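You operate a simulated robot arm through the tools that you are given. There is no shell and no other tool. Be economical: measure what you need, move in short steps, check, and stop when the job is done.

You run a simulated robot arm. Do the job below in one go: nothing can be reset, and whatever is moved stays where it is left.

## Task
Shut the chiller door. Then switch the orange lever on the beige trolley off. Then fetch the pot that says "Peanut" from the pale green table top and stand it on the top of the shelf on the cream bench. Then take the round orange brush and leave it on the shallow grey tray. Do these in the order given. Set down upright: cup. The orange lever on the beige trolley goes to its stop.

It is judged by the outcome, as a careful person would: the job done as asked, and still so three seconds after it is handed in. It fails if anything else is knocked over, pushed out of place, dropped, spilled or broken.

## Robot
A 6-joint arm with a two-finger gripper on a trunk, on a base that drives. Base frame: it is fixed to the floor where the robot stands at the start and does not move with it; the origin is under the middle of the robot, x ahead of it, y to its left, z up. Readings come in mm, degrees, newtons and seconds.
With the tool pointing down near the work surface it reaches from about 300 to 740 mm from the robot's upright axis, wherever it stands. Its first joint turns from -166.0 to 166.0 degrees. Places, roughly: chiller door [6500, 0, 1000]; orange lever on the beige trolley [5800, -2000, 700]; round orange brush (8x8x10 cm) [-800, -1800, 1300]; shallow grey tray (17x15x3 cm) [2100, -2000, 900]; tall cream cup, tall green cup, tall orange cup, t [500, -1000, 750]; top of the shelf on the cream bench (57x13 cm) [3260, -1580, 1200]. Payload 1.57 kg.
The TCP is the grasp point between the finger pads, 21 mm short of the fingertips. In the tool frame z runs along the fingers and y along their closing line. The gripper opens to 70 mm. The gripper's body begins 50 mm behind the TCP.
Orientation is told as [roll, pitch, yaw] about the base's x, y, z axes, in that order, counted from this pose: with the fingers straight down and closing along the base's y, the tool's x points along the base's -x, its y along +y and its z along -z.

## Interface
- The arm moves only by the tool arm_command. Its argument "targets" is a list of rows, each a list of 3 entries, a list of its own where there are three numbers: the shift along the tool's x, y, z in mm, then the turn, a rotation vector about the tool's x, y, z in degrees, then the closure, from 0 (fully open) to 1 (shut). In form: [[[x, y, z], [ax, ay, az], fingers], ...]. A call has 1 to 8 rows; each row shifts and turns the commanded pose from where the row before left it, along the tool's axes as they then stand. Each row takes 0.2 s and may step no farther than 50 mm and 8.6 degrees from the row before; otherwise, or with a gripper value out of range, the whole call is refused. A pose out of reach is approached as far as the arm can. The call stops where the force on the tool passes 40 N (or 10 N more than at its start, if that is more) or the arm is blocked; 0.2 s more then pass. Each finger halts on what it meets, pressing with about 22 N; the grip force reading is that of the motor and also rises with nothing between the fingers. The clock runs only during rows and for 0.2 s after the last one: add rows that do not move to give the fingers time. It gives the time, the measured TCP pose, the force on the tool (base axes), the opening and the grip force at its end, in the units of the frame above (readings bear some noise), with the torque about the TCP (base axes, N m) and any sound that the robot's microphone picked up.
- Cameras (640 x 400 px; columns grow to the right, rows downward): "scene" is now at [29.6, 122, 1516.5]; the picture's right is [-0.35, -0.93, 0.00], its down [-0.40, 0.15, -0.91] and it looks along [0.85, -0.32, -0.42] (base axes); focal length 284 px, centre (320, 200). "wrist" rides on the gripper at [79, 4, -81] in the tool frame; the picture's right is [-0.05, 1.00, 0.00], its down [-0.67, -0.04, -0.74] and it looks along [-0.74, -0.04, 0.67] (tool axes); focal length 256 px, centre (320, 200). There is no depth. A picture from a camera that has moved, and an enlarged one, comes with that camera's place and axes in the base frame and with its lens.
- get_image(camera): a new picture of that camera. No time passes.
- roll_base(legs): drives the robot by 1 to 6 legs, each [ahead, left, turn to the left] in mm, mm and degrees, along the robot's own axes; the way and the turn of a leg run together, so that a leg with both is an arc; at most 1500 mm and 180 degrees a leg. The arm and the cameras ride along, it lands a little off, and it stops where it bumps. It gives what a move gives.
- pan_tilt(pan, tilt): turns the head with the scene camera to pan (to the left, within 155 degrees either way) and tilt (down, from -29 to 69), counted from straight ahead of the robot. It gives what a move gives.
- zoom(camera, box): a new picture of the part [left, top, right, bottom] of that camera's present view, enlarged. No time passes.
- hand_in(): hands the job in; it is judged then, once.

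Work in short steps. Places have to be worked out from the pictures, the camera data and where the tool is seen: move nearer, look again, correct. Check each grasp and each placing, and mend what went wrong. You have 165 turns and 120 pictures in all, those below and enlarged ones among them. Open the gripper and draw the arm clear of the work before you hand the job in, unless the task says otherwise; then end with one line.

The tools are called after "Call:" as name(argument=value, ...) on one line, values as JSON. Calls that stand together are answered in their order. arm_command: Moves the arm, as the interface text tells. Its arguments: {"type":"object","properties":{"targets":{"type":"array"}},"required":["targets"]} The other tools are called the same way: roll_base (legs) drives the base; pan_tilt (pan, tilt) turns the head that bears the scene camera; get_image (camera) takes a picture; zoom (camera, box) takes an enlarged picture of a part of a camera's view; hand_in () hands the job in.

At the start:

```text
clock: 0.0
tool_pos: [393.5, -115.9, 1191.5]
tool_rot: [0.0, 0.1, 0.0]
force: [0.0, -0.3, 0.0]
ft_torque: [0.0, 0.03, 0.01]
grip_width: 70.0
grip_force: 0.2
robot x, y, heading: [5.8, 1.1, 0.1]
head pan, tilt: [-20.8, 25.0]
```

scene: 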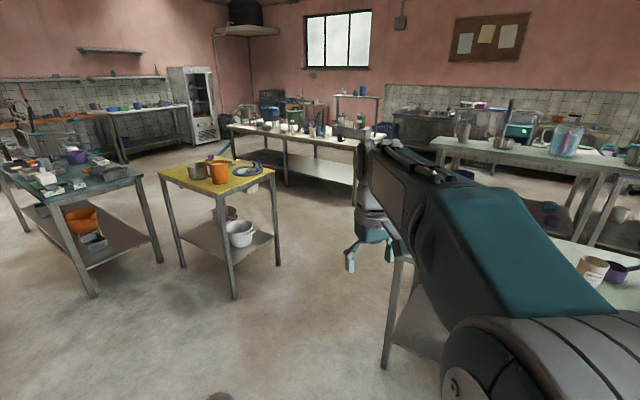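
wrist: 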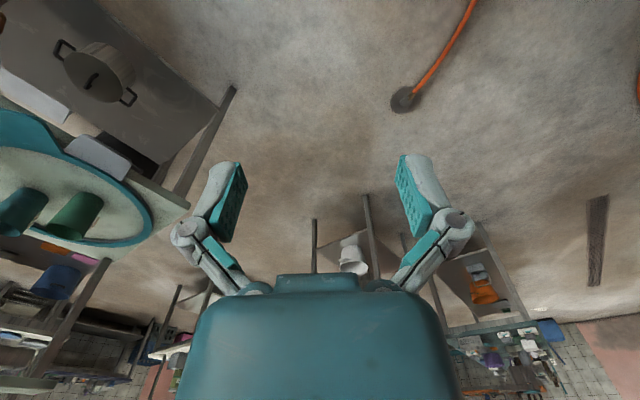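

The chiller is visible far off at the upper left. I'll look closer at it and at the route there.

Call:
zoom(camera="scene", box=[120, 40, 440, 240])

Call:
pan_tilt(pan=0, tilt=25)

Call:
get_image(camera="scene")

```text
2.00 times, centred on (280, 140) of scene
camera zoom: at [29.6, 122.0, 1516.5], right [-0.35, -0.93, 0.0], down [-0.4, 0.15, -0.91], along [0.85, -0.32, -0.42], focal length 568 px, centre (400, 320)
```

zoom: 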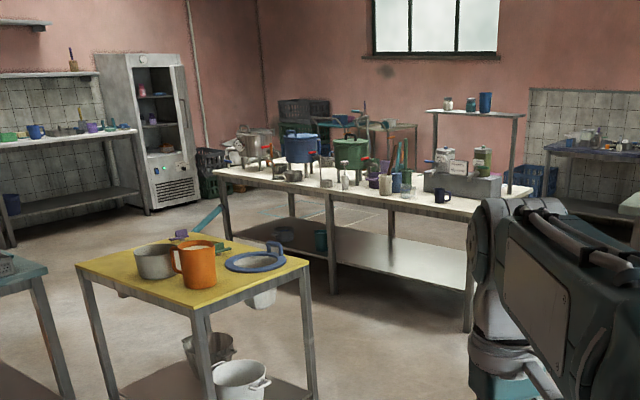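

```text
clock: 0.8
tool_pos: [393.0, -116.0, 1190.6]
tool_rot: [0.0, -0.1, 0.0]
force: [0.2, 0.2, 0.4]
ft_torque: [0.01, -0.02, 0.01]
grip_width: 70.2
grip_force: 0.1
robot x, y, heading: [-2.0, -2.5, -0.2]
head pan, tilt: [0.0, 25.0]
```

```text
116 pictures are left
camera scene: at [35.6, 154.7, 1516.5], right [0.0, -1.0, 0.0], down [-0.42, 0.0, -0.91], along [0.91, 0.0, -0.42], focal length 284 px, centre (320, 200)
```

scene: 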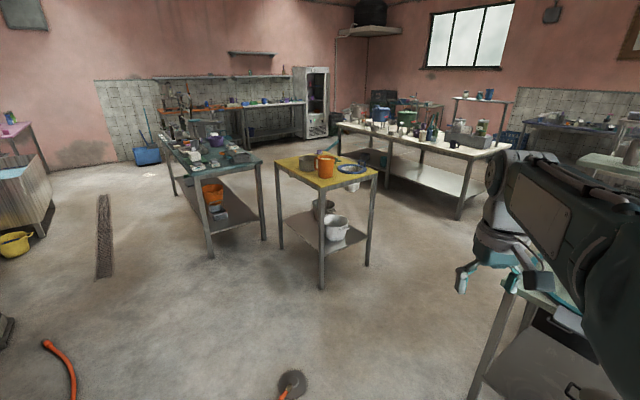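

The chiller is straight ahead, with the yellow table in between. I'll drive round the yellow table's right side, along the corridor in front of the cream bench.

Call:
roll_base(legs=[[1000, -100, 0], [0, 0, -39], [1000, 0, 0], [0, 0, 69]])

Call:
get_image(camera="scene")

```text
clock: 15.6
tool_pos: [2198.6, -606.3, 1189.5]
tool_rot: [0.0, 0.0, 31.0]
force: [0.6, 0.3, -0.9]
ft_torque: [0.0, 0.02, -0.01]
grip_width: 70.0
grip_force: 0.0
robot x, y, heading: [1799.8, -712.6, 31.1]
head pan, tilt: [0.0, 25.0]
```

```text
115 pictures are left
camera scene: at [1752.3, -559.0, 1516.5], right [0.52, -0.86, 0.0], down [-0.36, -0.22, -0.91], along [0.78, 0.47, -0.42], focal length 284 px, centre (320, 200)
```

scene: 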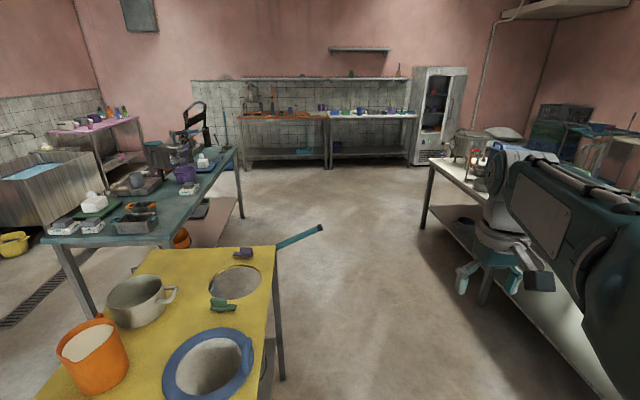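

The corridor is clear, apart from a teal handle sticking out from the yellow table. I'll shift right, then drive along the bench.

Call:
roll_base(legs=[[200, -400, 4], [1400, 0, 0], [1200, 0, 0], [0, 0, -40]])

Call:
get_image(camera="scene")

```text
clock: 32.3
tool_pos: [4650.3, 479.0, 1190.3]
tool_rot: [0.0, 0.0, -2.4]
force: [0.4, 0.4, -0.4]
ft_torque: [0.02, 0.01, 0.03]
grip_width: 69.9
grip_force: 0.0
robot x, y, heading: [4263.1, 612.1, -2.5]
head pan, tilt: [0.0, 25.0]
```

```text
114 pictures are left
camera scene: at [4304.8, 764.2, 1516.5], right [-0.04, -1.0, 0.0], down [-0.42, 0.02, -0.91], along [0.91, -0.04, -0.42], focal length 284 px, centre (320, 200)
```

scene: 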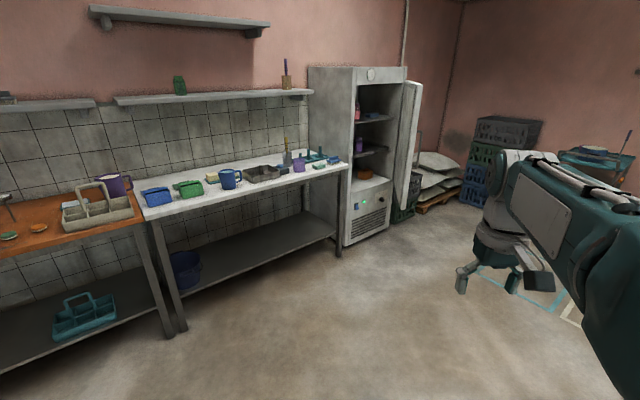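

The chiller front faces toward -x,-y, with the door swung open on its right side. I'll zoom in on it.

Call:
zoom(camera="scene", box=[290, 50, 450, 250])

```text
2.00 times, centred on (370, 150) of scene
camera zoom: at [4304.8, 764.2, 1516.5], right [-0.04, -1.0, 0.0], down [-0.42, 0.02, -0.91], along [0.91, -0.04, -0.42], focal length 568 px, centre (220, 300)
```

zoom: 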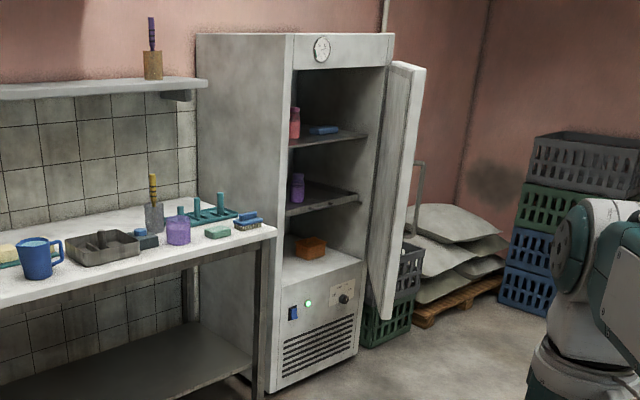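

The door looks about half open: its hinge is on the right and its outer face points toward -y. I'll drive to the right and forward to see the outer face.

Call:
roll_base(legs=[[900, 0, 0], [350, -850, 0]])

Call:
pan_tilt(pan=30, tilt=25)

Call:
get_image(camera="scene")

```text
clock: 41.5
tool_pos: [5853.3, -451.6, 1189.4]
tool_rot: [-0.2, 0.0, -3.6]
force: [0.0, 0.9, 0.2]
ft_torque: [-0.03, -0.01, -0.02]
grip_width: 69.9
grip_force: 0.0
robot x, y, heading: [5468.1, -313.3, -3.6]
head pan, tilt: [0.0, 25.0]
```

```text
clock: 42.5
tool_pos: [5851.7, -453.5, 1190.0]
tool_rot: [-0.1, 0.0, -3.6]
force: [-0.1, 0.1, -0.4]
ft_torque: [0.0, 0.02, 0.02]
grip_width: 70.3
grip_force: 0.0
robot x, y, heading: [5468.2, -312.9, -3.5]
head pan, tilt: [30.0, 25.0]
```

```text
112 pictures are left
camera scene: at [5503.8, -113.1, 1516.5], right [0.44, -0.9, 0.0], down [-0.38, -0.19, -0.91], along [0.81, 0.4, -0.42], focal length 284 px, centre (320, 200)
```

scene: 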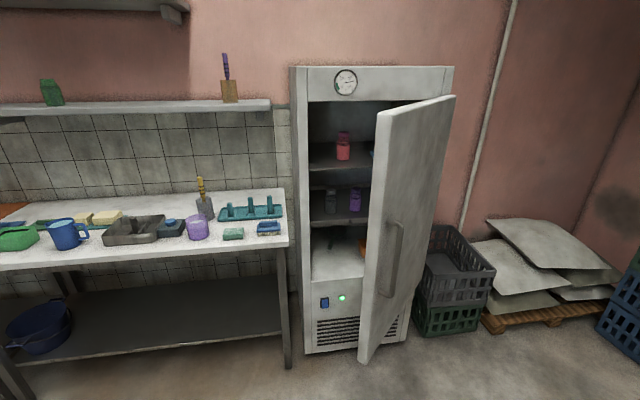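

I put the hinge at about (6828,-66) and the door's free end at about (6252,71). It is roughly 43° open, 592 wide, with its handle at z 800–1020. I'll close the fingers, centre the tool ahead of the robot, and drive to the outer side of the door.

Call:
arm_command(targets=[[[15, 40, 0], [0, 0, 0], 1], [[15, 40, 0], [0, 0, 0], 1], [[10, 36, 0], [0, 0, 0], 1], [[0, 0, 0], [0, 0, 0], 1]])

Call:
roll_base(legs=[[753, 10, 0]])

Call:
get_image(camera="scene")

```text
clock: 43.5
tool_pos: [5818.3, -333.3, 1190.6]
tool_rot: [-0.1, 0.0, -3.6]
force: [0.2, -0.4, -0.2]
ft_torque: [0.03, -0.02, 0.02]
grip_width: 0.3
grip_force: 21.8
robot x, y, heading: [5469.8, -312.9, -3.6]
head pan, tilt: [30.0, 25.0]
```

```text
clock: 47.5
tool_pos: [6555.1, -374.2, 1190.8]
tool_rot: [0.0, 0.0, -3.8]
force: [0.2, -0.9, -0.4]
ft_torque: [-0.01, 0.01, -0.02]
grip_width: 0.0
grip_force: 22.0
robot x, y, heading: [6201.2, -350.2, -3.8]
head pan, tilt: [30.0, 25.0]
```

```text
111 pictures are left
camera scene: at [6240.4, -151.5, 1516.5], right [0.44, -0.9, 0.0], down [-0.38, -0.19, -0.91], along [0.81, 0.4, -0.42], focal length 284 px, centre (320, 200)
```

scene: 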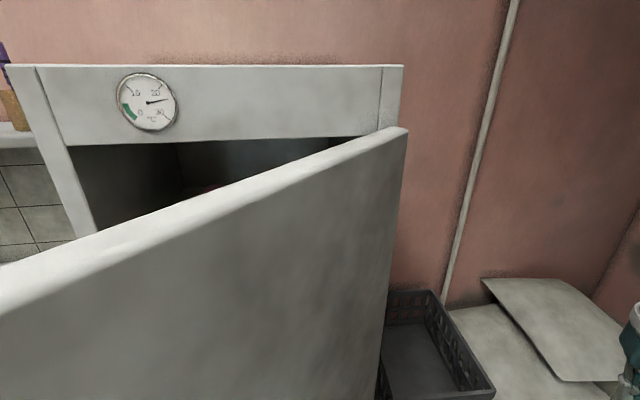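

The door is as expected. I'll turn toward it.

Call:
roll_base(legs=[[0, 0, 58]])

Call:
pan_tilt(pan=0, tilt=35)

Call:
get_image(camera="scene")

```text
clock: 50.5
tool_pos: [6408.7, -64.7, 1190.1]
tool_rot: [0.0, 0.0, 54.3]
force: [0.2, 0.3, -0.3]
ft_torque: [-0.01, 0.0, 0.01]
grip_width: 0.0
grip_force: 21.8
robot x, y, heading: [6207.0, -348.2, 54.3]
head pan, tilt: [30.0, 25.0]
```

```text
clock: 51.4
tool_pos: [6409.2, -63.8, 1192.1]
tool_rot: [0.0, -0.1, 54.2]
force: [0.3, 0.4, -0.5]
ft_torque: [0.02, 0.02, 0.01]
grip_width: 0.0
grip_force: 21.9
robot x, y, heading: [6204.1, -354.0, 54.3]
head pan, tilt: [0.0, 35.0]
```

```text
110 pictures are left
camera scene: at [6097.3, -236.5, 1500.7], right [0.81, -0.58, 0.0], down [-0.33, -0.47, -0.82], along [0.48, 0.66, -0.57], focal length 284 px, centre (320, 200)
```

scene: 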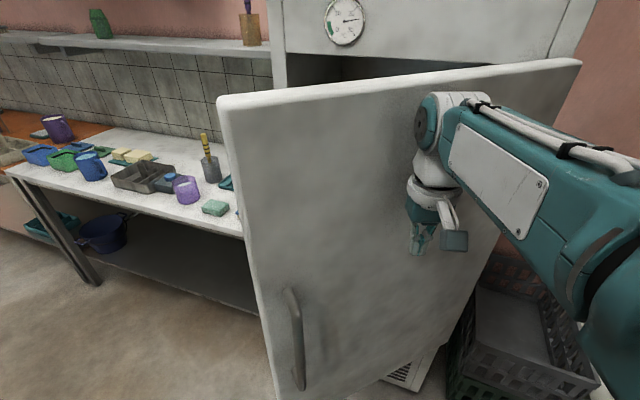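

The fist is poised in front of the door. I'll push ahead along the tool's -x.

Call:
arm_command(targets=[[[-25, 0, 0], [0, 0, 0], 1], [[-25, 0, 0], [0, 0, 0], 1], [[-25, 0, 0], [0, 0, 0], 1], [[-25, 0, 0], [0, 0, 0], 1], [[-25, 0, 0], [0, 0, 0], 1], [[-25, 0, 0], [0, 0, 0], 1]])

Call:
get_image(camera="scene")

```text
clock: 52.8
tool_pos: [6493.4, 56.2, 1189.7]
tool_rot: [-0.1, 0.0, 54.2]
force: [0.2, -0.4, -0.5]
ft_torque: [0.04, 0.0, -0.01]
grip_width: 0.0
grip_force: 22.1
robot x, y, heading: [6201.5, -349.5, 54.3]
head pan, tilt: [0.0, 35.0]
```

```text
109 pictures are left
camera scene: at [6097.8, -235.8, 1500.7], right [0.81, -0.58, 0.0], down [-0.34, -0.47, -0.82], along [0.48, 0.66, -0.57], focal length 284 px, centre (320, 200)
```

scene: 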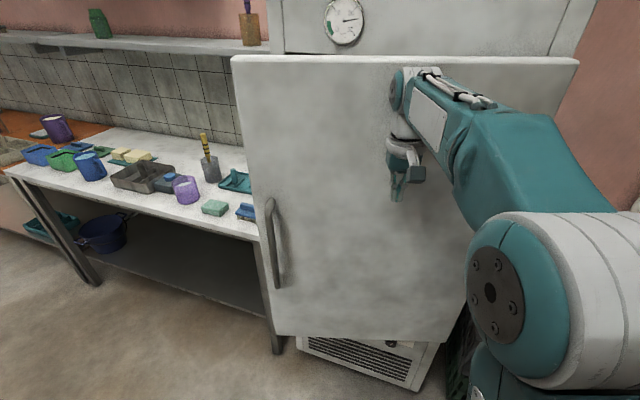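

The door is moving freely. I'll keep pushing, and the call will stop on contact force once the door meets the frame.

Call:
arm_command(targets=[[[-25, 0, 0], [0, 0, 0], 1], [[-25, 0, 0], [0, 0, 0], 1], [[-25, 0, 0], [0, 0, 0], 1], [[-25, 0, 0], [0, 0, 0], 1], [[-25, 0, 0], [0, 0, 0], 1], [[-25, 0, 0], [0, 0, 0], 1]])

Call:
get_image(camera="scene")

```text
clock: 53.8
tool_pos: [6547.8, 129.1, 1193.6]
tool_rot: [-0.1, 1.0, 54.0]
force: [-13.4, -18.1, -1.6]
ft_torque: [1.74, -1.29, -0.37]
grip_width: 0.1
grip_force: 21.8
robot x, y, heading: [6203.4, -350.7, 54.0]
head pan, tilt: [0.0, 35.0]
stopped in row 4: the force on the tool passed its limit at 110 N (the readings are from after the stop); the commanded pose is now the measured one
```

```text
108 pictures are left
camera scene: at [6096.3, -237.4, 1500.7], right [0.81, -0.58, 0.0], down [-0.33, -0.47, -0.82], along [0.48, 0.66, -0.57], focal length 284 px, centre (320, 200)
```

scene: 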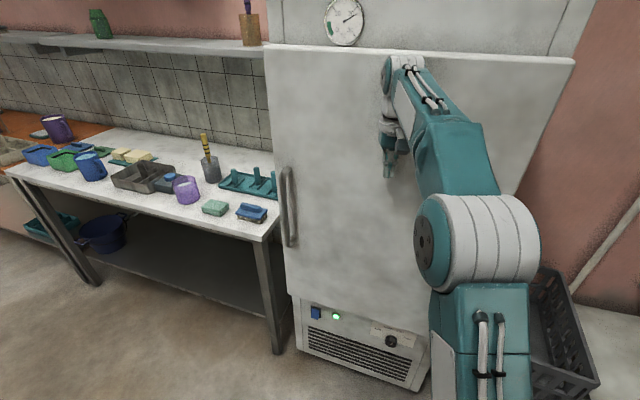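

The door looks shut. I'll press gently once more to confirm, back off, and look again.

Call:
arm_command(targets=[[[-8, 0, 0], [0, 0, 0], 1], [[-8, 0, 0], [0, 0, 0], 1], [[0, 0, 0], [0, 0, 0], 1]])

Call:
arm_command(targets=[[[25, 0, 0], [0, 0, 0], 1], [[50, 0, 0], [0, 0, 0], 1], [[50, 0, 0], [0, 0, 0], 1], [[50, 0, 0], [0, 0, 0], 1]])

Call:
get_image(camera="scene")

```text
clock: 54.1
tool_pos: [6546.9, 126.2, 1192.9]
tool_rot: [0.0, 1.6, 53.9]
force: [-16.0, -20.3, -2.0]
ft_torque: [1.86, -1.55, -0.36]
grip_width: 0.0
grip_force: 22.0
robot x, y, heading: [6201.3, -351.5, 54.5]
head pan, tilt: [0.0, 35.0]
stopped in row 1: the force on the tool passed its limit at 63 N (the readings are from after the stop); the commanded pose is now the measured one
```

```text
clock: 55.1
tool_pos: [6446.9, -14.2, 1197.1]
tool_rot: [-0.1, 1.6, 53.8]
force: [0.0, 0.9, 0.1]
ft_torque: [-0.05, 0.03, 0.01]
grip_width: 0.0
grip_force: 22.1
robot x, y, heading: [6202.3, -351.6, 54.3]
head pan, tilt: [0.0, 35.0]
```

```text
107 pictures are left
camera scene: at [6097.4, -236.2, 1500.7], right [0.81, -0.58, 0.0], down [-0.34, -0.47, -0.82], along [0.48, 0.66, -0.57], focal length 284 px, centre (320, 200)
```

scene: 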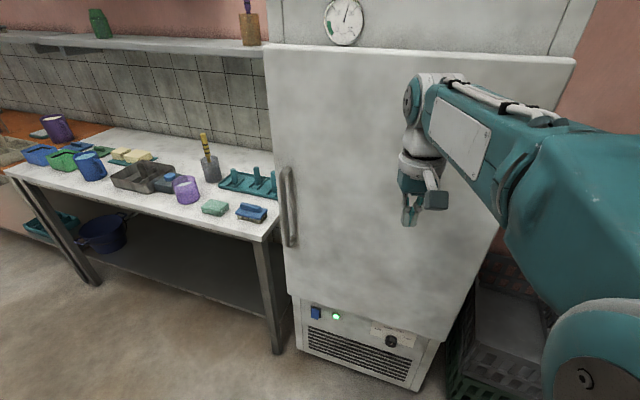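

The door is shut. Next is the trolley lever near (5800,-2000,700), so I'll back away and turn the head that way.

Call:
roll_base(legs=[[-250, 0, 0], [0, 0, -150]])

Call:
pan_tilt(pan=0, tilt=30)

Call:
get_image(camera="scene")

```text
clock: 63.1
tool_pos: [6012.4, -963.8, 1197.4]
tool_rot: [0.0, 1.6, -96.6]
force: [0.3, -0.1, 0.5]
ft_torque: [0.02, -0.01, -0.04]
grip_width: 0.0
grip_force: 22.1
robot x, y, heading: [6058.4, -552.2, -96.6]
head pan, tilt: [0.0, 35.0]
```

```text
clock: 63.8
tool_pos: [6012.8, -964.1, 1198.0]
tool_rot: [-0.1, 1.6, -96.7]
force: [-0.7, 0.5, -0.1]
ft_torque: [-0.02, 0.0, 0.02]
grip_width: 0.2
grip_force: 21.8
robot x, y, heading: [6060.1, -549.9, -96.4]
head pan, tilt: [0.0, 30.0]
```

```text
106 pictures are left
camera scene: at [6212.3, -598.9, 1508.5], right [-0.99, 0.11, 0.0], down [0.06, 0.5, -0.87], along [-0.1, -0.86, -0.5], focal length 284 px, centre (320, 200)
```

scene: 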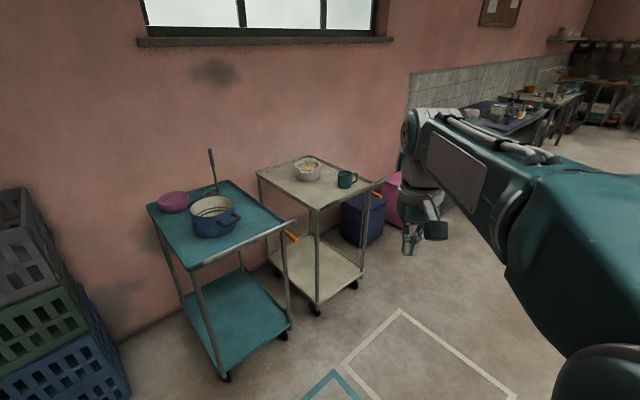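

Call:
zoom(camera="scene", box=[240, 140, 400, 320])

```text
2.22 times, centred on (320, 230) of scene
camera zoom: at [6212.3, -598.9, 1508.5], right [-0.99, 0.11, 0.0], down [0.06, 0.5, -0.87], along [-0.1, -0.86, -0.5], focal length 632 px, centre (320, 133)
```

zoom: 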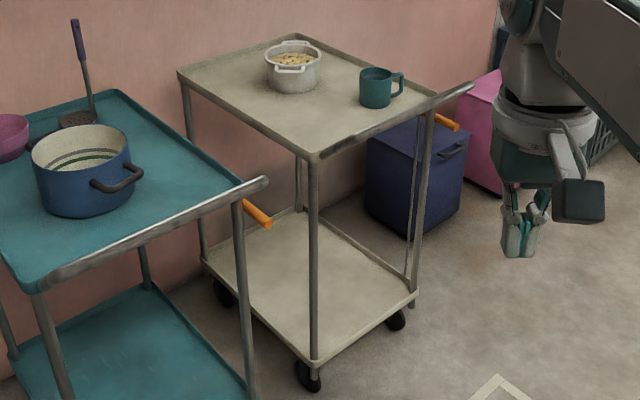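

The beige trolley's lever is on its near-right leg, at about (5700,-1980,700). I'll drive nearer to inspect it.

Call:
roll_base(legs=[[600, -400, 0], [0, 0, 10]])

Call:
pan_tilt(pan=0, tilt=40)

Call:
get_image(camera="scene")

```text
clock: 68.5
tool_pos: [5604.6, -1525.4, 1197.3]
tool_rot: [0.1, 1.5, -87.3]
force: [0.4, 0.5, 0.4]
ft_torque: [0.0, 0.02, 0.02]
grip_width: 0.0
grip_force: 22.3
robot x, y, heading: [5583.9, -1109.4, -87.0]
head pan, tilt: [0.0, 30.0]
```

```text
clock: 69.2
tool_pos: [5604.5, -1524.1, 1197.9]
tool_rot: [0.0, 1.7, -87.3]
force: [0.2, 0.4, -0.4]
ft_torque: [0.0, 0.0, 0.03]
grip_width: 0.0
grip_force: 22.1
robot x, y, heading: [5584.2, -1106.1, -86.9]
head pan, tilt: [0.0, 40.0]
```

```text
104 pictures are left
camera scene: at [5740.8, -1126.9, 1493.2], right [-1.0, -0.05, 0.0], down [-0.03, 0.64, -0.77], along [0.04, -0.76, -0.64], focal length 284 px, centre (320, 200)
```

scene: 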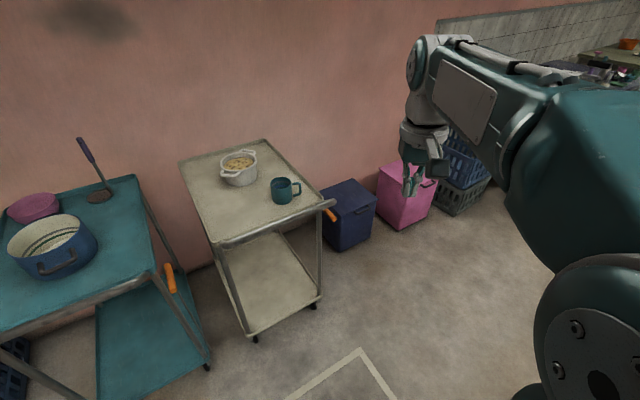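

Call:
zoom(camera="scene", box=[280, 175, 360, 245])

```text
5.71 times, centred on (320, 210) of scene
camera zoom: at [5740.8, -1126.9, 1493.2], right [-1.0, -0.05, 0.0], down [-0.03, 0.64, -0.77], along [0.04, -0.76, -0.64], focal length 1624 px, centre (320, 143)
```

zoom: 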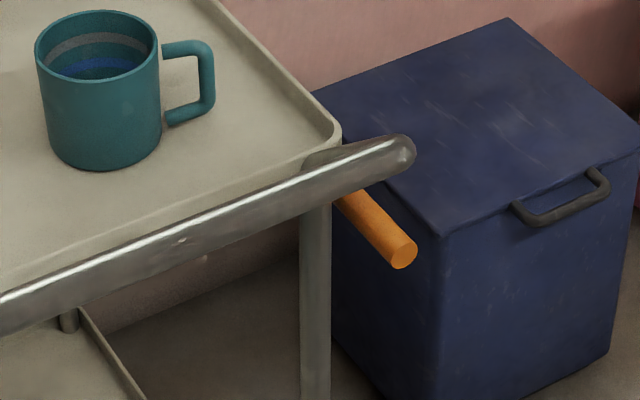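

The lever is mounted on the trolley's right side, so I need a side view. I'll go round that way.

Call:
roll_base(legs=[[150, -500, 0], [0, 0, 45]])

Call:
get_image(camera="scene")

```text
clock: 74.2
tool_pos: [5408.3, -1563.2, 1197.4]
tool_rot: [0.0, 1.5, -42.7]
force: [-0.8, -0.1, -0.1]
ft_torque: [0.0, -0.01, 0.01]
grip_width: 0.0
grip_force: 21.9
robot x, y, heading: [5101.2, -1285.5, -42.3]
head pan, tilt: [0.0, 40.0]
```

```text
102 pictures are left
camera scene: at [5226.7, -1186.3, 1493.2], right [-0.67, -0.74, 0.0], down [-0.48, 0.43, -0.77], along [0.57, -0.52, -0.64], focal length 284 px, centre (320, 200)
```

scene: 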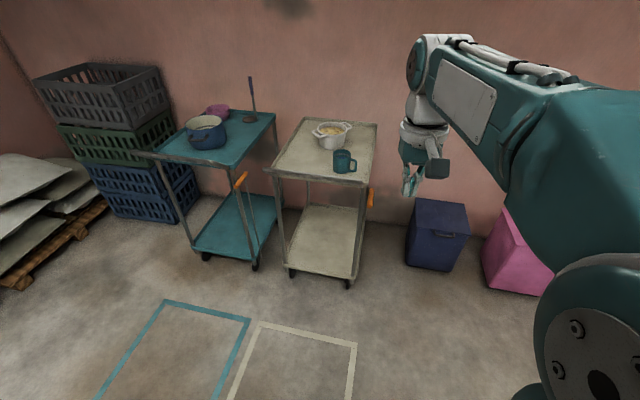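

Call:
zoom(camera="scene", box=[330, 165, 410, 215])

```text
8.00 times, centred on (370, 190) of scene
camera zoom: at [5226.7, -1186.3, 1493.2], right [-0.67, -0.74, 0.0], down [-0.48, 0.43, -0.77], along [0.57, -0.52, -0.64], focal length 2274 px, centre (-80, 280)
```

zoom: 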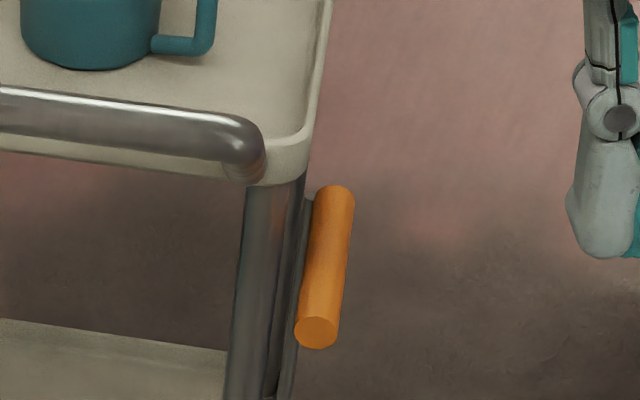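

I'll circle further round to the trolley's right side.

Call:
roll_base(legs=[[250, -540, 0], [0, 0, 38]])

Call:
get_image(camera="scene")

```text
clock: 79.3
tool_pos: [5350.1, -1874.1, 1198.1]
tool_rot: [0.0, 1.6, -5.4]
force: [-0.4, -0.4, -1.0]
ft_torque: [-0.02, 0.0, 0.0]
grip_width: 0.1
grip_force: 21.7
robot x, y, heading: [4936.0, -1835.9, -4.8]
head pan, tilt: [0.0, 40.0]
```

```text
100 pictures are left
camera scene: at [4977.0, -1685.9, 1493.2], right [-0.09, -1.0, 0.0], down [-0.64, 0.06, -0.77], along [0.76, -0.07, -0.64], focal length 284 px, centre (320, 200)
```

scene: 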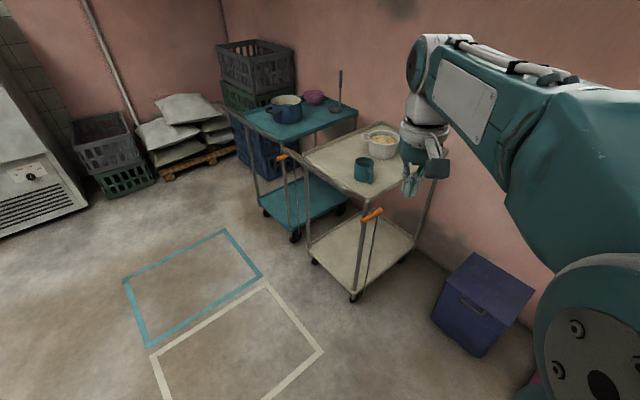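

Call:
zoom(camera="scene", box=[330, 180, 410, 310])

Call:
zoom(camera="scene", box=[345, 190, 393, 230])

```text
3.08 times, centred on (370, 245) of scene
camera zoom: at [4977.0, -1685.9, 1493.2], right [-0.09, -1.0, 0.0], down [-0.64, 0.06, -0.77], along [0.76, -0.07, -0.64], focal length 874 px, centre (166, 62)
```

zoom: 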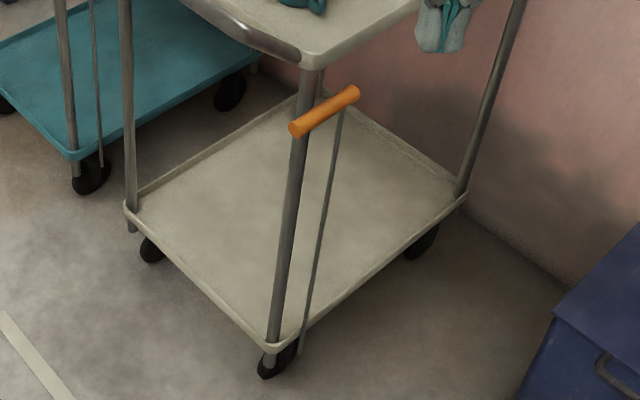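

```text
10.00 times, centred on (369, 210) of scene
camera zoom: at [4977.0, -1685.9, 1493.2], right [-0.09, -1.0, 0.0], down [-0.64, 0.06, -0.77], along [0.76, -0.07, -0.64], focal length 2842 px, centre (-170, 100)
```

zoom: 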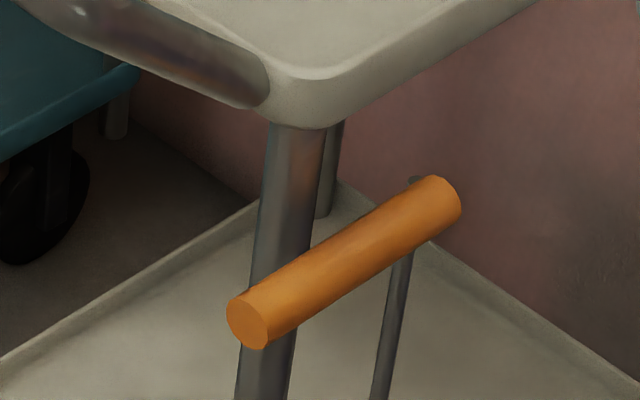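

The lever hangs on the trolley's side with a thin rod running down to the wheel. I'll look for markings with the wrist camera.

Call:
get_image(camera="wrist")

```text
97 pictures are left
camera wrist: at [5272.9, -1862.9, 1281.3], right [0.15, 0.99, 0.0], down [0.68, -0.1, 0.73], along [0.72, -0.11, -0.69], focal length 256 px, centre (320, 200)
```

wrist: 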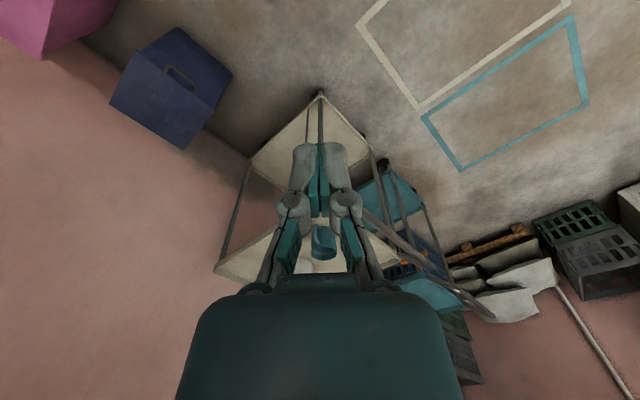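

My triangulation puts the orange handle roughly horizontal, from about (5798,-2010,737) to (5730,-1915,738), above a thin vertical rod. I'll get closer and look side-on to see the mechanism.

Call:
roll_base(legs=[[200, -330, 0], [0, 0, 15]])

Call:
get_image(camera="scene")

```text
clock: 82.6
tool_pos: [5515.3, -2128.5, 1196.3]
tool_rot: [0.0, 1.6, 8.2]
force: [0.3, 0.4, -0.2]
ft_torque: [0.0, -0.02, 0.02]
grip_width: 0.0
grip_force: 22.0
robot x, y, heading: [5103.7, -2186.8, 8.5]
head pan, tilt: [0.0, 40.0]
```

```text
96 pictures are left
camera scene: at [5108.7, -2031.7, 1493.1], right [0.15, -0.99, 0.0], down [-0.64, -0.1, -0.77], along [0.76, 0.11, -0.64], focal length 284 px, centre (320, 200)
```

scene: 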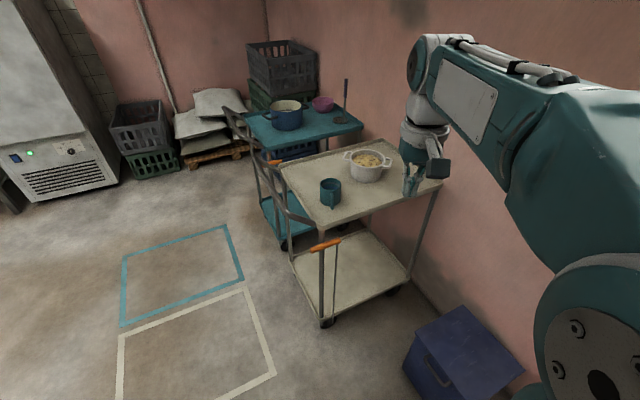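

Call:
zoom(camera="scene", box=[295, 215, 359, 275])

Call:
zoom(camera="scene", box=[295, 265, 359, 335])

Call:
zoom(camera="scene", box=[240, 140, 320, 260])

```text
6.67 times, centred on (327, 245) of scene
camera zoom: at [5108.7, -2031.7, 1493.1], right [0.15, -0.99, 0.0], down [-0.64, -0.1, -0.77], along [0.76, 0.11, -0.64], focal length 1895 px, centre (273, -100)
```

zoom: 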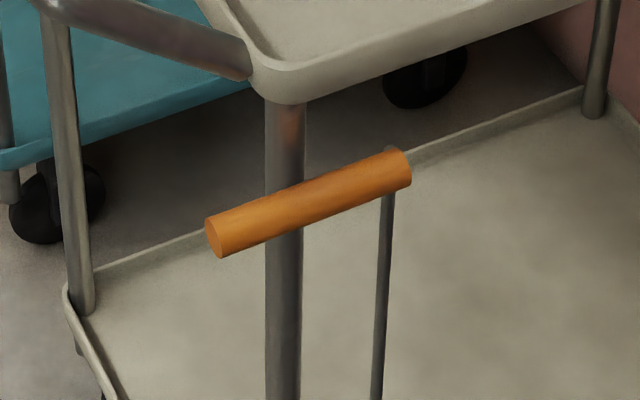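

```text
5.71 times, centred on (327, 300) of scene
camera zoom: at [5108.7, -2031.7, 1493.1], right [0.15, -0.99, 0.0], down [-0.64, -0.1, -0.77], along [0.76, 0.11, -0.64], focal length 1624 px, centre (280, -371)
```

zoom: 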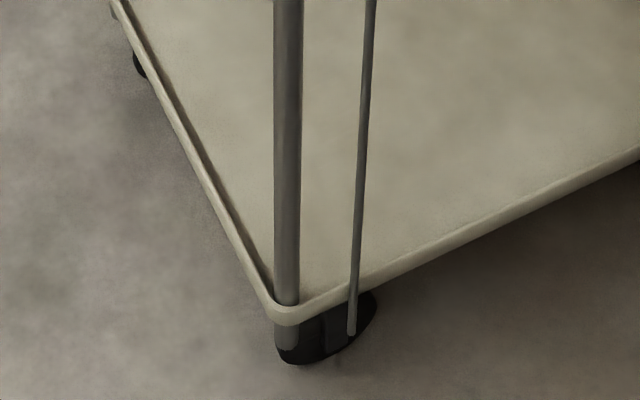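

```text
3.33 times, centred on (280, 200) of scene
camera zoom: at [5108.7, -2031.7, 1493.1], right [0.15, -0.99, 0.0], down [-0.64, -0.1, -0.77], along [0.76, 0.11, -0.64], focal length 947 px, centre (453, 200)
```

zoom: 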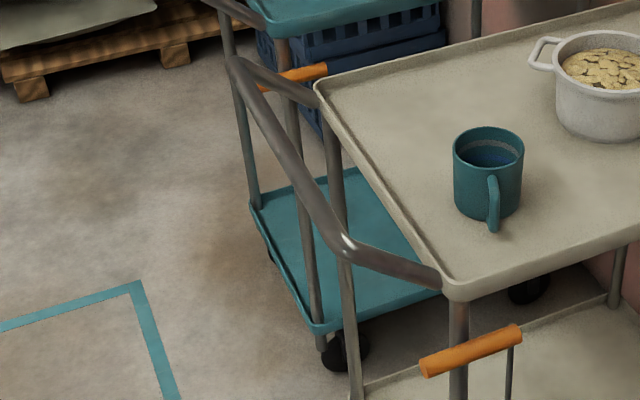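

The handle pairs with a vertical brake rod and lies about 31 mm outside the leg. I'll stand squarely to the trolley's side so I can probe the near end of the handle from above.

Call:
roll_base(legs=[[171, -90, 0], [0, 0, 27.5]])

Call:
get_image(camera="scene")

```text
clock: 84.2
tool_pos: [5639.4, -2179.3, 1200.5]
tool_rot: [2.5, 1.2, 8.3]
force: [0.0, -0.1, 0.8]
ft_torque: [-0.01, 0.0, -0.01]
grip_width: 0.0
grip_force: 22.1
robot x, y, heading: [5222.2, -2194.0, 8.4]
head pan, tilt: [0.0, 40.0]
stopped in leg 1: the robot was blocked; the commanded pose is now the measured one
```

```text
92 pictures are left
camera scene: at [5226.6, -2027.5, 1492.8], right [0.15, -0.99, 0.01], down [-0.64, -0.1, -0.77], along [0.76, 0.11, -0.64], focal length 284 px, centre (320, 200)
```

scene: 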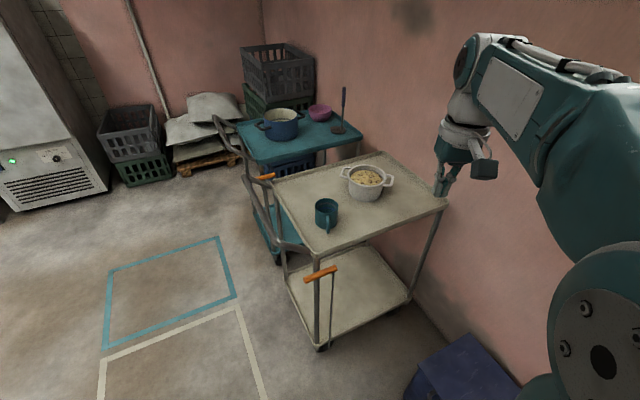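

The base bumped into something, so I'll look down to the right.

Call:
pan_tilt(pan=-45, tilt=60)

Call:
get_image(camera="scene")

```text
clock: 85.4
tool_pos: [5638.7, -2174.0, 1198.8]
tool_rot: [2.2, 1.4, 8.3]
force: [0.4, 0.2, 1.0]
ft_torque: [0.02, -0.03, -0.04]
grip_width: 0.3
grip_force: 22.2
robot x, y, heading: [5226.2, -2192.2, 8.2]
head pan, tilt: [-45.0, 60.0]
```

```text
91 pictures are left
camera scene: at [5196.7, -2074.6, 1466.0], right [-0.6, -0.8, 0.01], down [-0.7, 0.51, -0.51], along [0.4, -0.31, -0.86], focal length 284 px, centre (320, 200)
```

scene: 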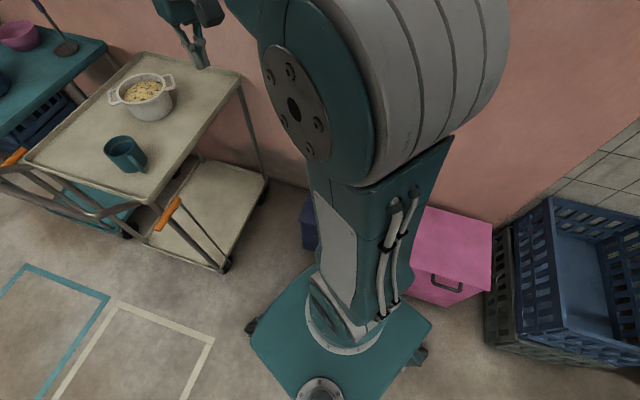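

The base is wedged against a box on its right. I'll back straight out the way I came and check the box.

Call:
roll_base(legs=[[-100, 60, 0]])

Call:
get_image(camera="scene")

```text
clock: 86.6
tool_pos: [5533.7, -2142.2, 1198.5]
tool_rot: [2.6, 1.3, 8.2]
force: [0.5, 0.2, -0.8]
ft_torque: [0.01, 0.01, 0.01]
grip_width: 0.0
grip_force: 21.6
robot x, y, heading: [5116.9, -2150.2, 8.6]
head pan, tilt: [-45.0, 60.0]
```

```text
90 pictures are left
camera scene: at [5094.2, -2063.1, 1467.4], right [-0.6, -0.8, -0.01], down [-0.7, 0.52, -0.49], along [0.4, -0.29, -0.87], focal length 284 px, centre (320, 200)
```

scene: 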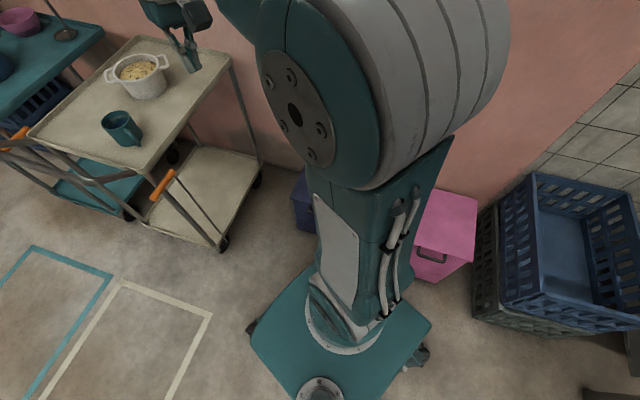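

I'll check that the robot is level and nothing was shifted.

Call:
pan_tilt(pan=-10, tilt=45)

Call:
get_image(camera="scene")

```text
clock: 87.6
tool_pos: [5530.8, -2122.4, 1198.3]
tool_rot: [1.7, 1.3, 8.3]
force: [0.3, 1.0, -0.3]
ft_torque: [-0.06, 0.02, 0.01]
grip_width: 0.0
grip_force: 21.8
robot x, y, heading: [5117.5, -2150.3, 8.3]
head pan, tilt: [-10.0, 45.0]
```

```text
89 pictures are left
camera scene: at [5118.2, -2000.2, 1485.1], right [-0.03, -1.0, 0.01], down [-0.71, 0.02, -0.71], along [0.71, -0.02, -0.71], focal length 284 px, centre (320, 200)
```

scene: 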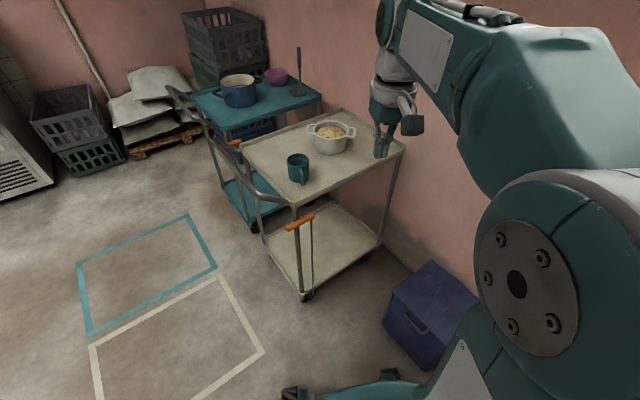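

The robot rocks slightly, but the bin's position matches earlier within measuring error. I'll approach from further out, clear of the bin.

Call:
roll_base(legs=[[0, 290, 0], [90, 0, 0]])

Call:
pan_tilt(pan=-10, tilt=45)

Call:
get_image(camera="scene")

```text
clock: 90.2
tool_pos: [5580.8, -1848.9, 1198.1]
tool_rot: [2.2, 1.2, 8.5]
force: [-0.7, -0.9, 0.5]
ft_torque: [0.02, 0.01, -0.01]
grip_width: 0.0
grip_force: 22.4
robot x, y, heading: [5163.2, -1868.5, 8.5]
head pan, tilt: [-10.0, 45.0]
```

```text
clock: 90.8
tool_pos: [5580.5, -1848.2, 1198.4]
tool_rot: [2.1, 1.3, 8.4]
force: [0.1, 0.4, -0.7]
ft_torque: [0.02, 0.0, -0.01]
grip_width: 0.1
grip_force: 22.0
robot x, y, heading: [5164.6, -1871.0, 8.6]
head pan, tilt: [-10.0, 45.0]
```

```text
88 pictures are left
camera scene: at [5166.8, -1730.2, 1486.2], right [-0.02, -1.0, 0.0], down [-0.71, 0.02, -0.71], along [0.71, -0.02, -0.71], focal length 284 px, centre (320, 200)
```

scene: 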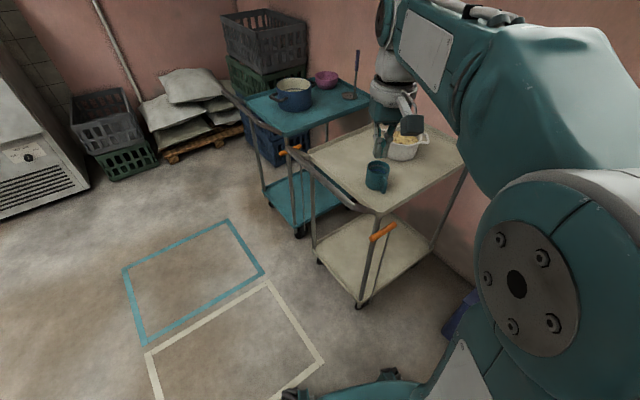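

I'll rotate the tool so its closing line runs along the handle, then move above the handle's near end.

Call:
arm_command(targets=[[[0, 0, 0], [0, 0, -7], 1], [[0, 0, 0], [0, 0, -7], 1], [[0, 0, 0], [0, 0, -7], 1], [[0, 0, 0], [0, 0, -6.5], 1], [[-20, -41, 0], [0, 0, 0], 1], [[-20, -41, 0], [0, 0, 0], 1], [[-20, -41, 0], [0, 0, 0], 1], [[-22, -40, 0], [0, 0, 0], 1]])

Call:
arm_command(targets=[[[0, 0, 50], [0, 0, 0], 1], [[0, 0, 50], [0, 0, 0], 1], [[0, 0, 50], [0, 0, 0], 1], [[0, 0, 50], [0, 0, 0], 1], [[0, 0, 50], [0, 0, 0], 1], [[0, 0, 30], [0, 0, 0], 1]])

Call:
get_image(camera="scene")

```text
clock: 92.7
tool_pos: [5740.9, -1928.0, 1195.7]
tool_rot: [2.4, 0.2, 36.0]
force: [-0.4, -0.8, 0.8]
ft_torque: [0.01, -0.05, -0.03]
grip_width: 0.0
grip_force: 22.0
robot x, y, heading: [5164.4, -1869.8, 8.3]
head pan, tilt: [-10.0, 45.0]
```

```text
clock: 94.0
tool_pos: [5734.2, -1919.6, 908.1]
tool_rot: [2.4, 0.3, 35.8]
force: [0.1, -1.1, -0.2]
ft_torque: [0.01, 0.01, 0.02]
grip_width: 0.2
grip_force: 22.1
robot x, y, heading: [5166.8, -1868.3, 8.5]
head pan, tilt: [-10.0, 45.0]
```

```text
87 pictures are left
camera scene: at [5167.1, -1726.3, 1486.0], right [-0.02, -1.0, 0.0], down [-0.71, 0.02, -0.71], along [0.71, -0.02, -0.71], focal length 284 px, centre (320, 200)
```

scene: 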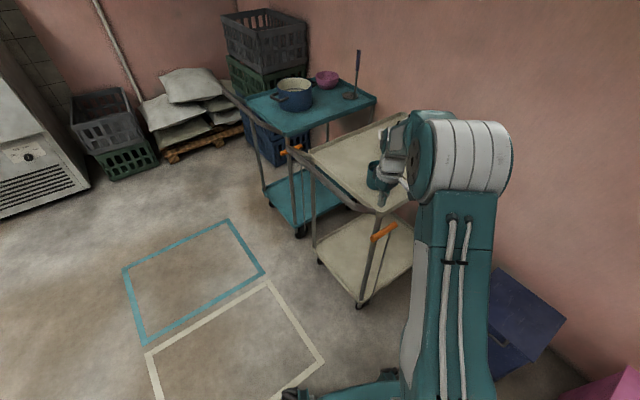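

Call:
zoom(camera="scene", box=[340, 160, 436, 250])

Call:
get_image(camera="wrist")

```text
4.44 times, centred on (388, 205) of scene
camera zoom: at [5167.1, -1726.3, 1486.0], right [-0.02, -1.0, 0.0], down [-0.71, 0.02, -0.71], along [0.71, -0.02, -0.71], focal length 1263 px, centre (18, 178)
```

zoom: 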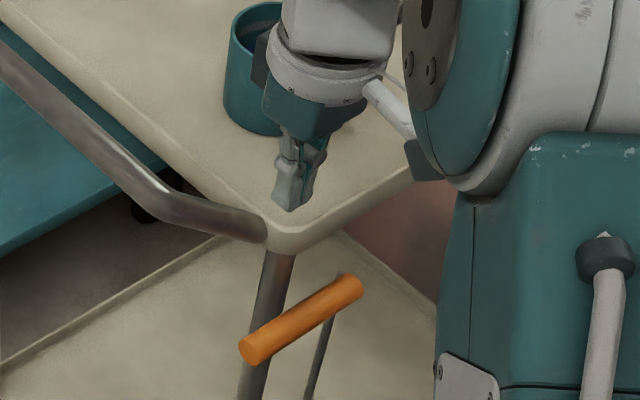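

```text
85 pictures are left
camera wrist: at [5669.6, -1964.8, 990.9], right [-0.54, 0.84, 0.04], down [0.58, 0.34, 0.74], along [0.61, 0.43, -0.67], focal length 256 px, centre (320, 200)
```

wrist: 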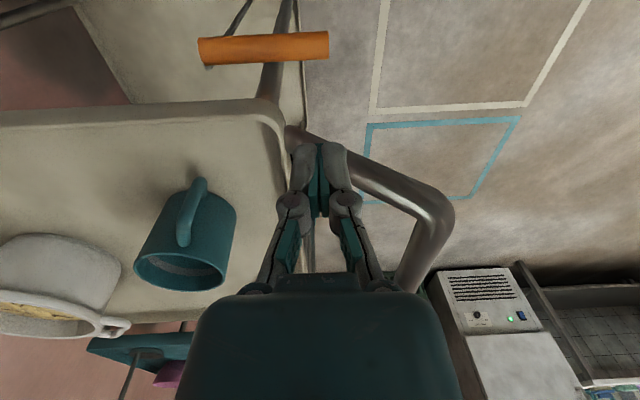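

Both cameras agree: the near end of the handle is at about (5724,-1909) and the far end at about (5789,-2002), z≈740. I'll shift slightly and descend to push the near end.

Call:
arm_command(targets=[[[0, -14, 0], [0, 0, 0], 1], [[0, 0, 40], [0, 0, 0], 1], [[0, 0, 40], [0, 0, 0], 1], [[0, 0, 30], [0, 0, 0], 1], [[0, 0, 10], [0, 0, 0], 1], [[0, 0, 10], [0, 0, 0], 1], [[0, 0, 10], [0, 0, 0], 1]])

Call:
zoom(camera="scene", box=[340, 160, 436, 250])

```text
clock: 95.5
tool_pos: [5740.0, -1930.9, 785.4]
tool_rot: [1.9, -0.4, 35.7]
force: [-2.3, -4.3, 6.0]
ft_torque: [0.42, -0.31, -0.07]
grip_width: 0.0
grip_force: 22.0
robot x, y, heading: [5161.4, -1869.9, 8.5]
head pan, tilt: [-10.0, 45.0]
stopped in row 7: the force on the tool passed its limit at 52 N (the readings are from after the stop); the commanded pose is now the measured one
```

```text
4.44 times, centred on (388, 205) of scene
camera zoom: at [5167.2, -1727.5, 1486.1], right [-0.03, -1.0, 0.0], down [-0.71, 0.02, -0.71], along [0.71, -0.02, -0.71], focal length 1263 px, centre (18, 178)
```

zoom: 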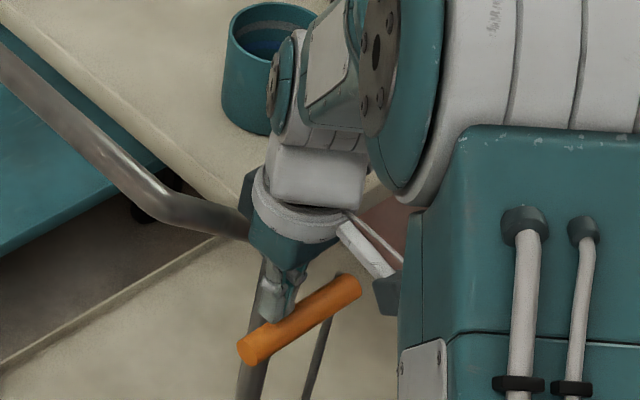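

The torque suggests contact about 100 mm above the TCP, so the gripper's body rather than the tip. I'll check with the wrist camera.

Call:
get_image(camera="wrist")

Call:
zoom(camera="scene", box=[368, 195, 408, 245])

```text
83 pictures are left
camera wrist: at [5674.6, -1974.5, 865.8], right [-0.54, 0.84, 0.03], down [0.57, 0.34, 0.75], along [0.62, 0.42, -0.66], focal length 256 px, centre (320, 200)
```

wrist: 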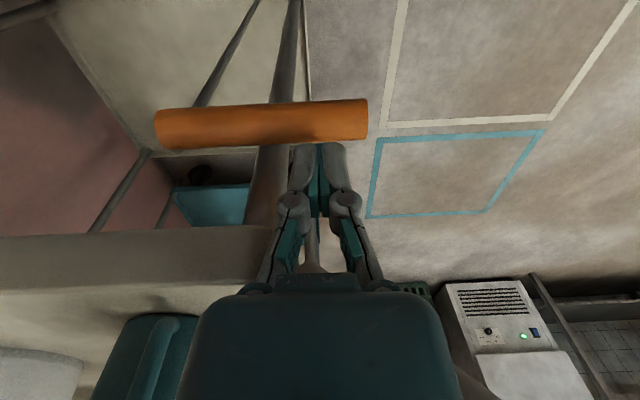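

```text
8.00 times, centred on (388, 220) of scene
camera zoom: at [5167.2, -1727.5, 1486.1], right [-0.03, -1.0, 0.0], down [-0.71, 0.02, -0.71], along [0.71, -0.02, -0.71], focal length 2274 px, centre (-224, 40)
```

zoom: 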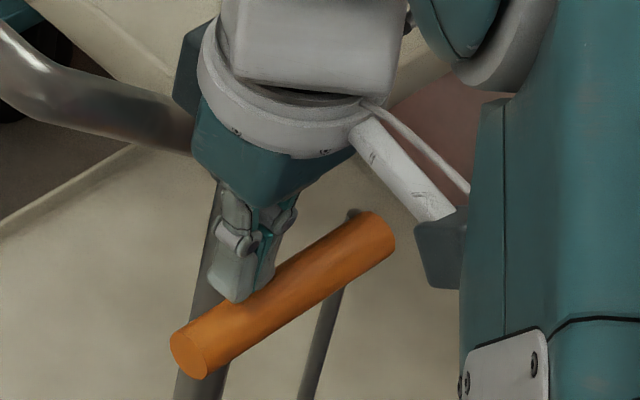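

The gripper body rests on the tray edge. I'll back off, tilt the tool about 35° so its body leans outward, and come at the handle again.

Call:
arm_command(targets=[[[0, 0, -50], [0, 0, 0], 1], [[50, 0, -10], [0, 0, 0], 1], [[50, 0, 0], [0, 0, 0], 1], [[0, 0, 0], [0, -7, 0], 1], [[0, 0, 0], [0, -7, 0], 1], [[0, 0, 0], [0, -7, 0], 1], [[0, 0, 0], [0, -7, 0], 1], [[0, 0, 0], [0, -7, 0], 1]])

Call:
get_image(camera="wrist")

```text
refused: row 2 steps farther than a row can; nothing moved
```

```text
81 pictures are left
camera wrist: at [5674.6, -1974.5, 865.8], right [-0.54, 0.84, 0.03], down [0.57, 0.34, 0.75], along [0.62, 0.42, -0.66], focal length 256 px, centre (320, 200)
```

wrist: 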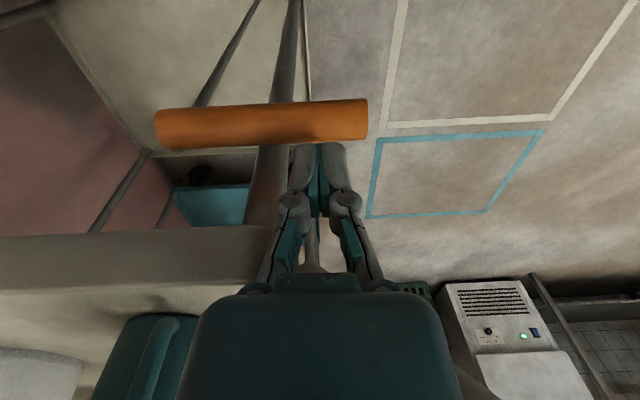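

One step was too long, so I'll send it again with shorter steps.

Call:
arm_command(targets=[[[0, 0, -50], [0, 0, 0], 1], [[45, 0, -10], [0, 0, 0], 1], [[50, 0, 0], [0, 0, 0], 1], [[0, 0, 0], [0, -7, 0], 1], [[0, 0, 0], [0, -7, 0], 1], [[0, 0, 0], [0, -7, 0], 1], [[0, 0, 0], [0, -7, 0], 1], [[0, 0, 0], [0, -7, 0], 1]])

Call:
get_image(camera="wrist")

```text
clock: 97.3
tool_pos: [5662.7, -1986.9, 844.9]
tool_rot: [2.3, -35.3, 34.3]
force: [-0.1, -0.1, 0.3]
ft_torque: [0.01, -0.01, 0.01]
grip_width: 0.0
grip_force: 22.0
robot x, y, heading: [5166.0, -1867.0, 8.6]
head pan, tilt: [-10.0, 45.0]
```

```text
80 pictures are left
camera wrist: at [5570.9, -2048.6, 864.8], right [-0.55, 0.84, 0.06], down [0.13, 0.01, 0.99], along [0.83, 0.55, -0.12], focal length 256 px, centre (320, 200)
```

wrist: 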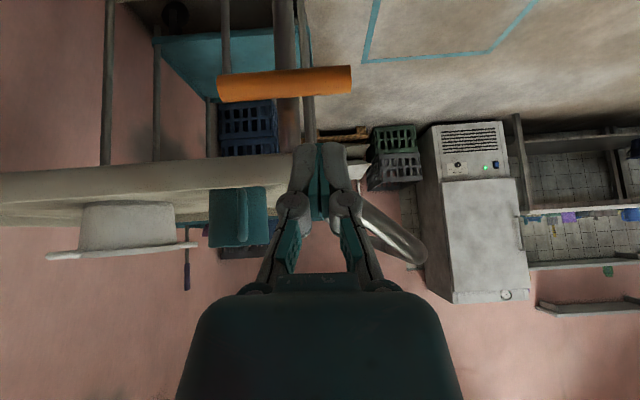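

Clear side view now. I'll come in at the near end of the handle and press down in small steps.

Call:
arm_command(targets=[[[-8, 4, 40], [0, 0, 0], 1], [[-8, 4, 40], [0, 0, 0], 1], [[0, 0, 10], [0, 0, 0], 1], [[0, 0, 10], [0, 0, 0], 1], [[3, 0, 8], [0, 0, 0], 1]])

Call:
get_image(camera="wrist")

```text
clock: 98.5
tool_pos: [5718.9, -1934.4, 764.0]
tool_rot: [2.3, -35.2, 34.4]
force: [-0.2, -0.5, -0.4]
ft_torque: [-0.01, 0.02, 0.02]
grip_width: 0.0
grip_force: 22.6
robot x, y, heading: [5161.5, -1869.2, 8.4]
head pan, tilt: [-10.0, 45.0]
```

```text
79 pictures are left
camera wrist: at [5624.1, -1997.3, 784.3], right [-0.55, 0.83, 0.06], down [0.13, 0.01, 0.99], along [0.83, 0.55, -0.12], focal length 256 px, centre (320, 200)
```

wrist: 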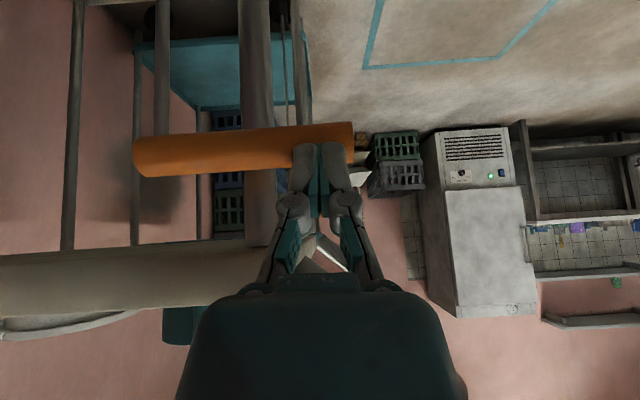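

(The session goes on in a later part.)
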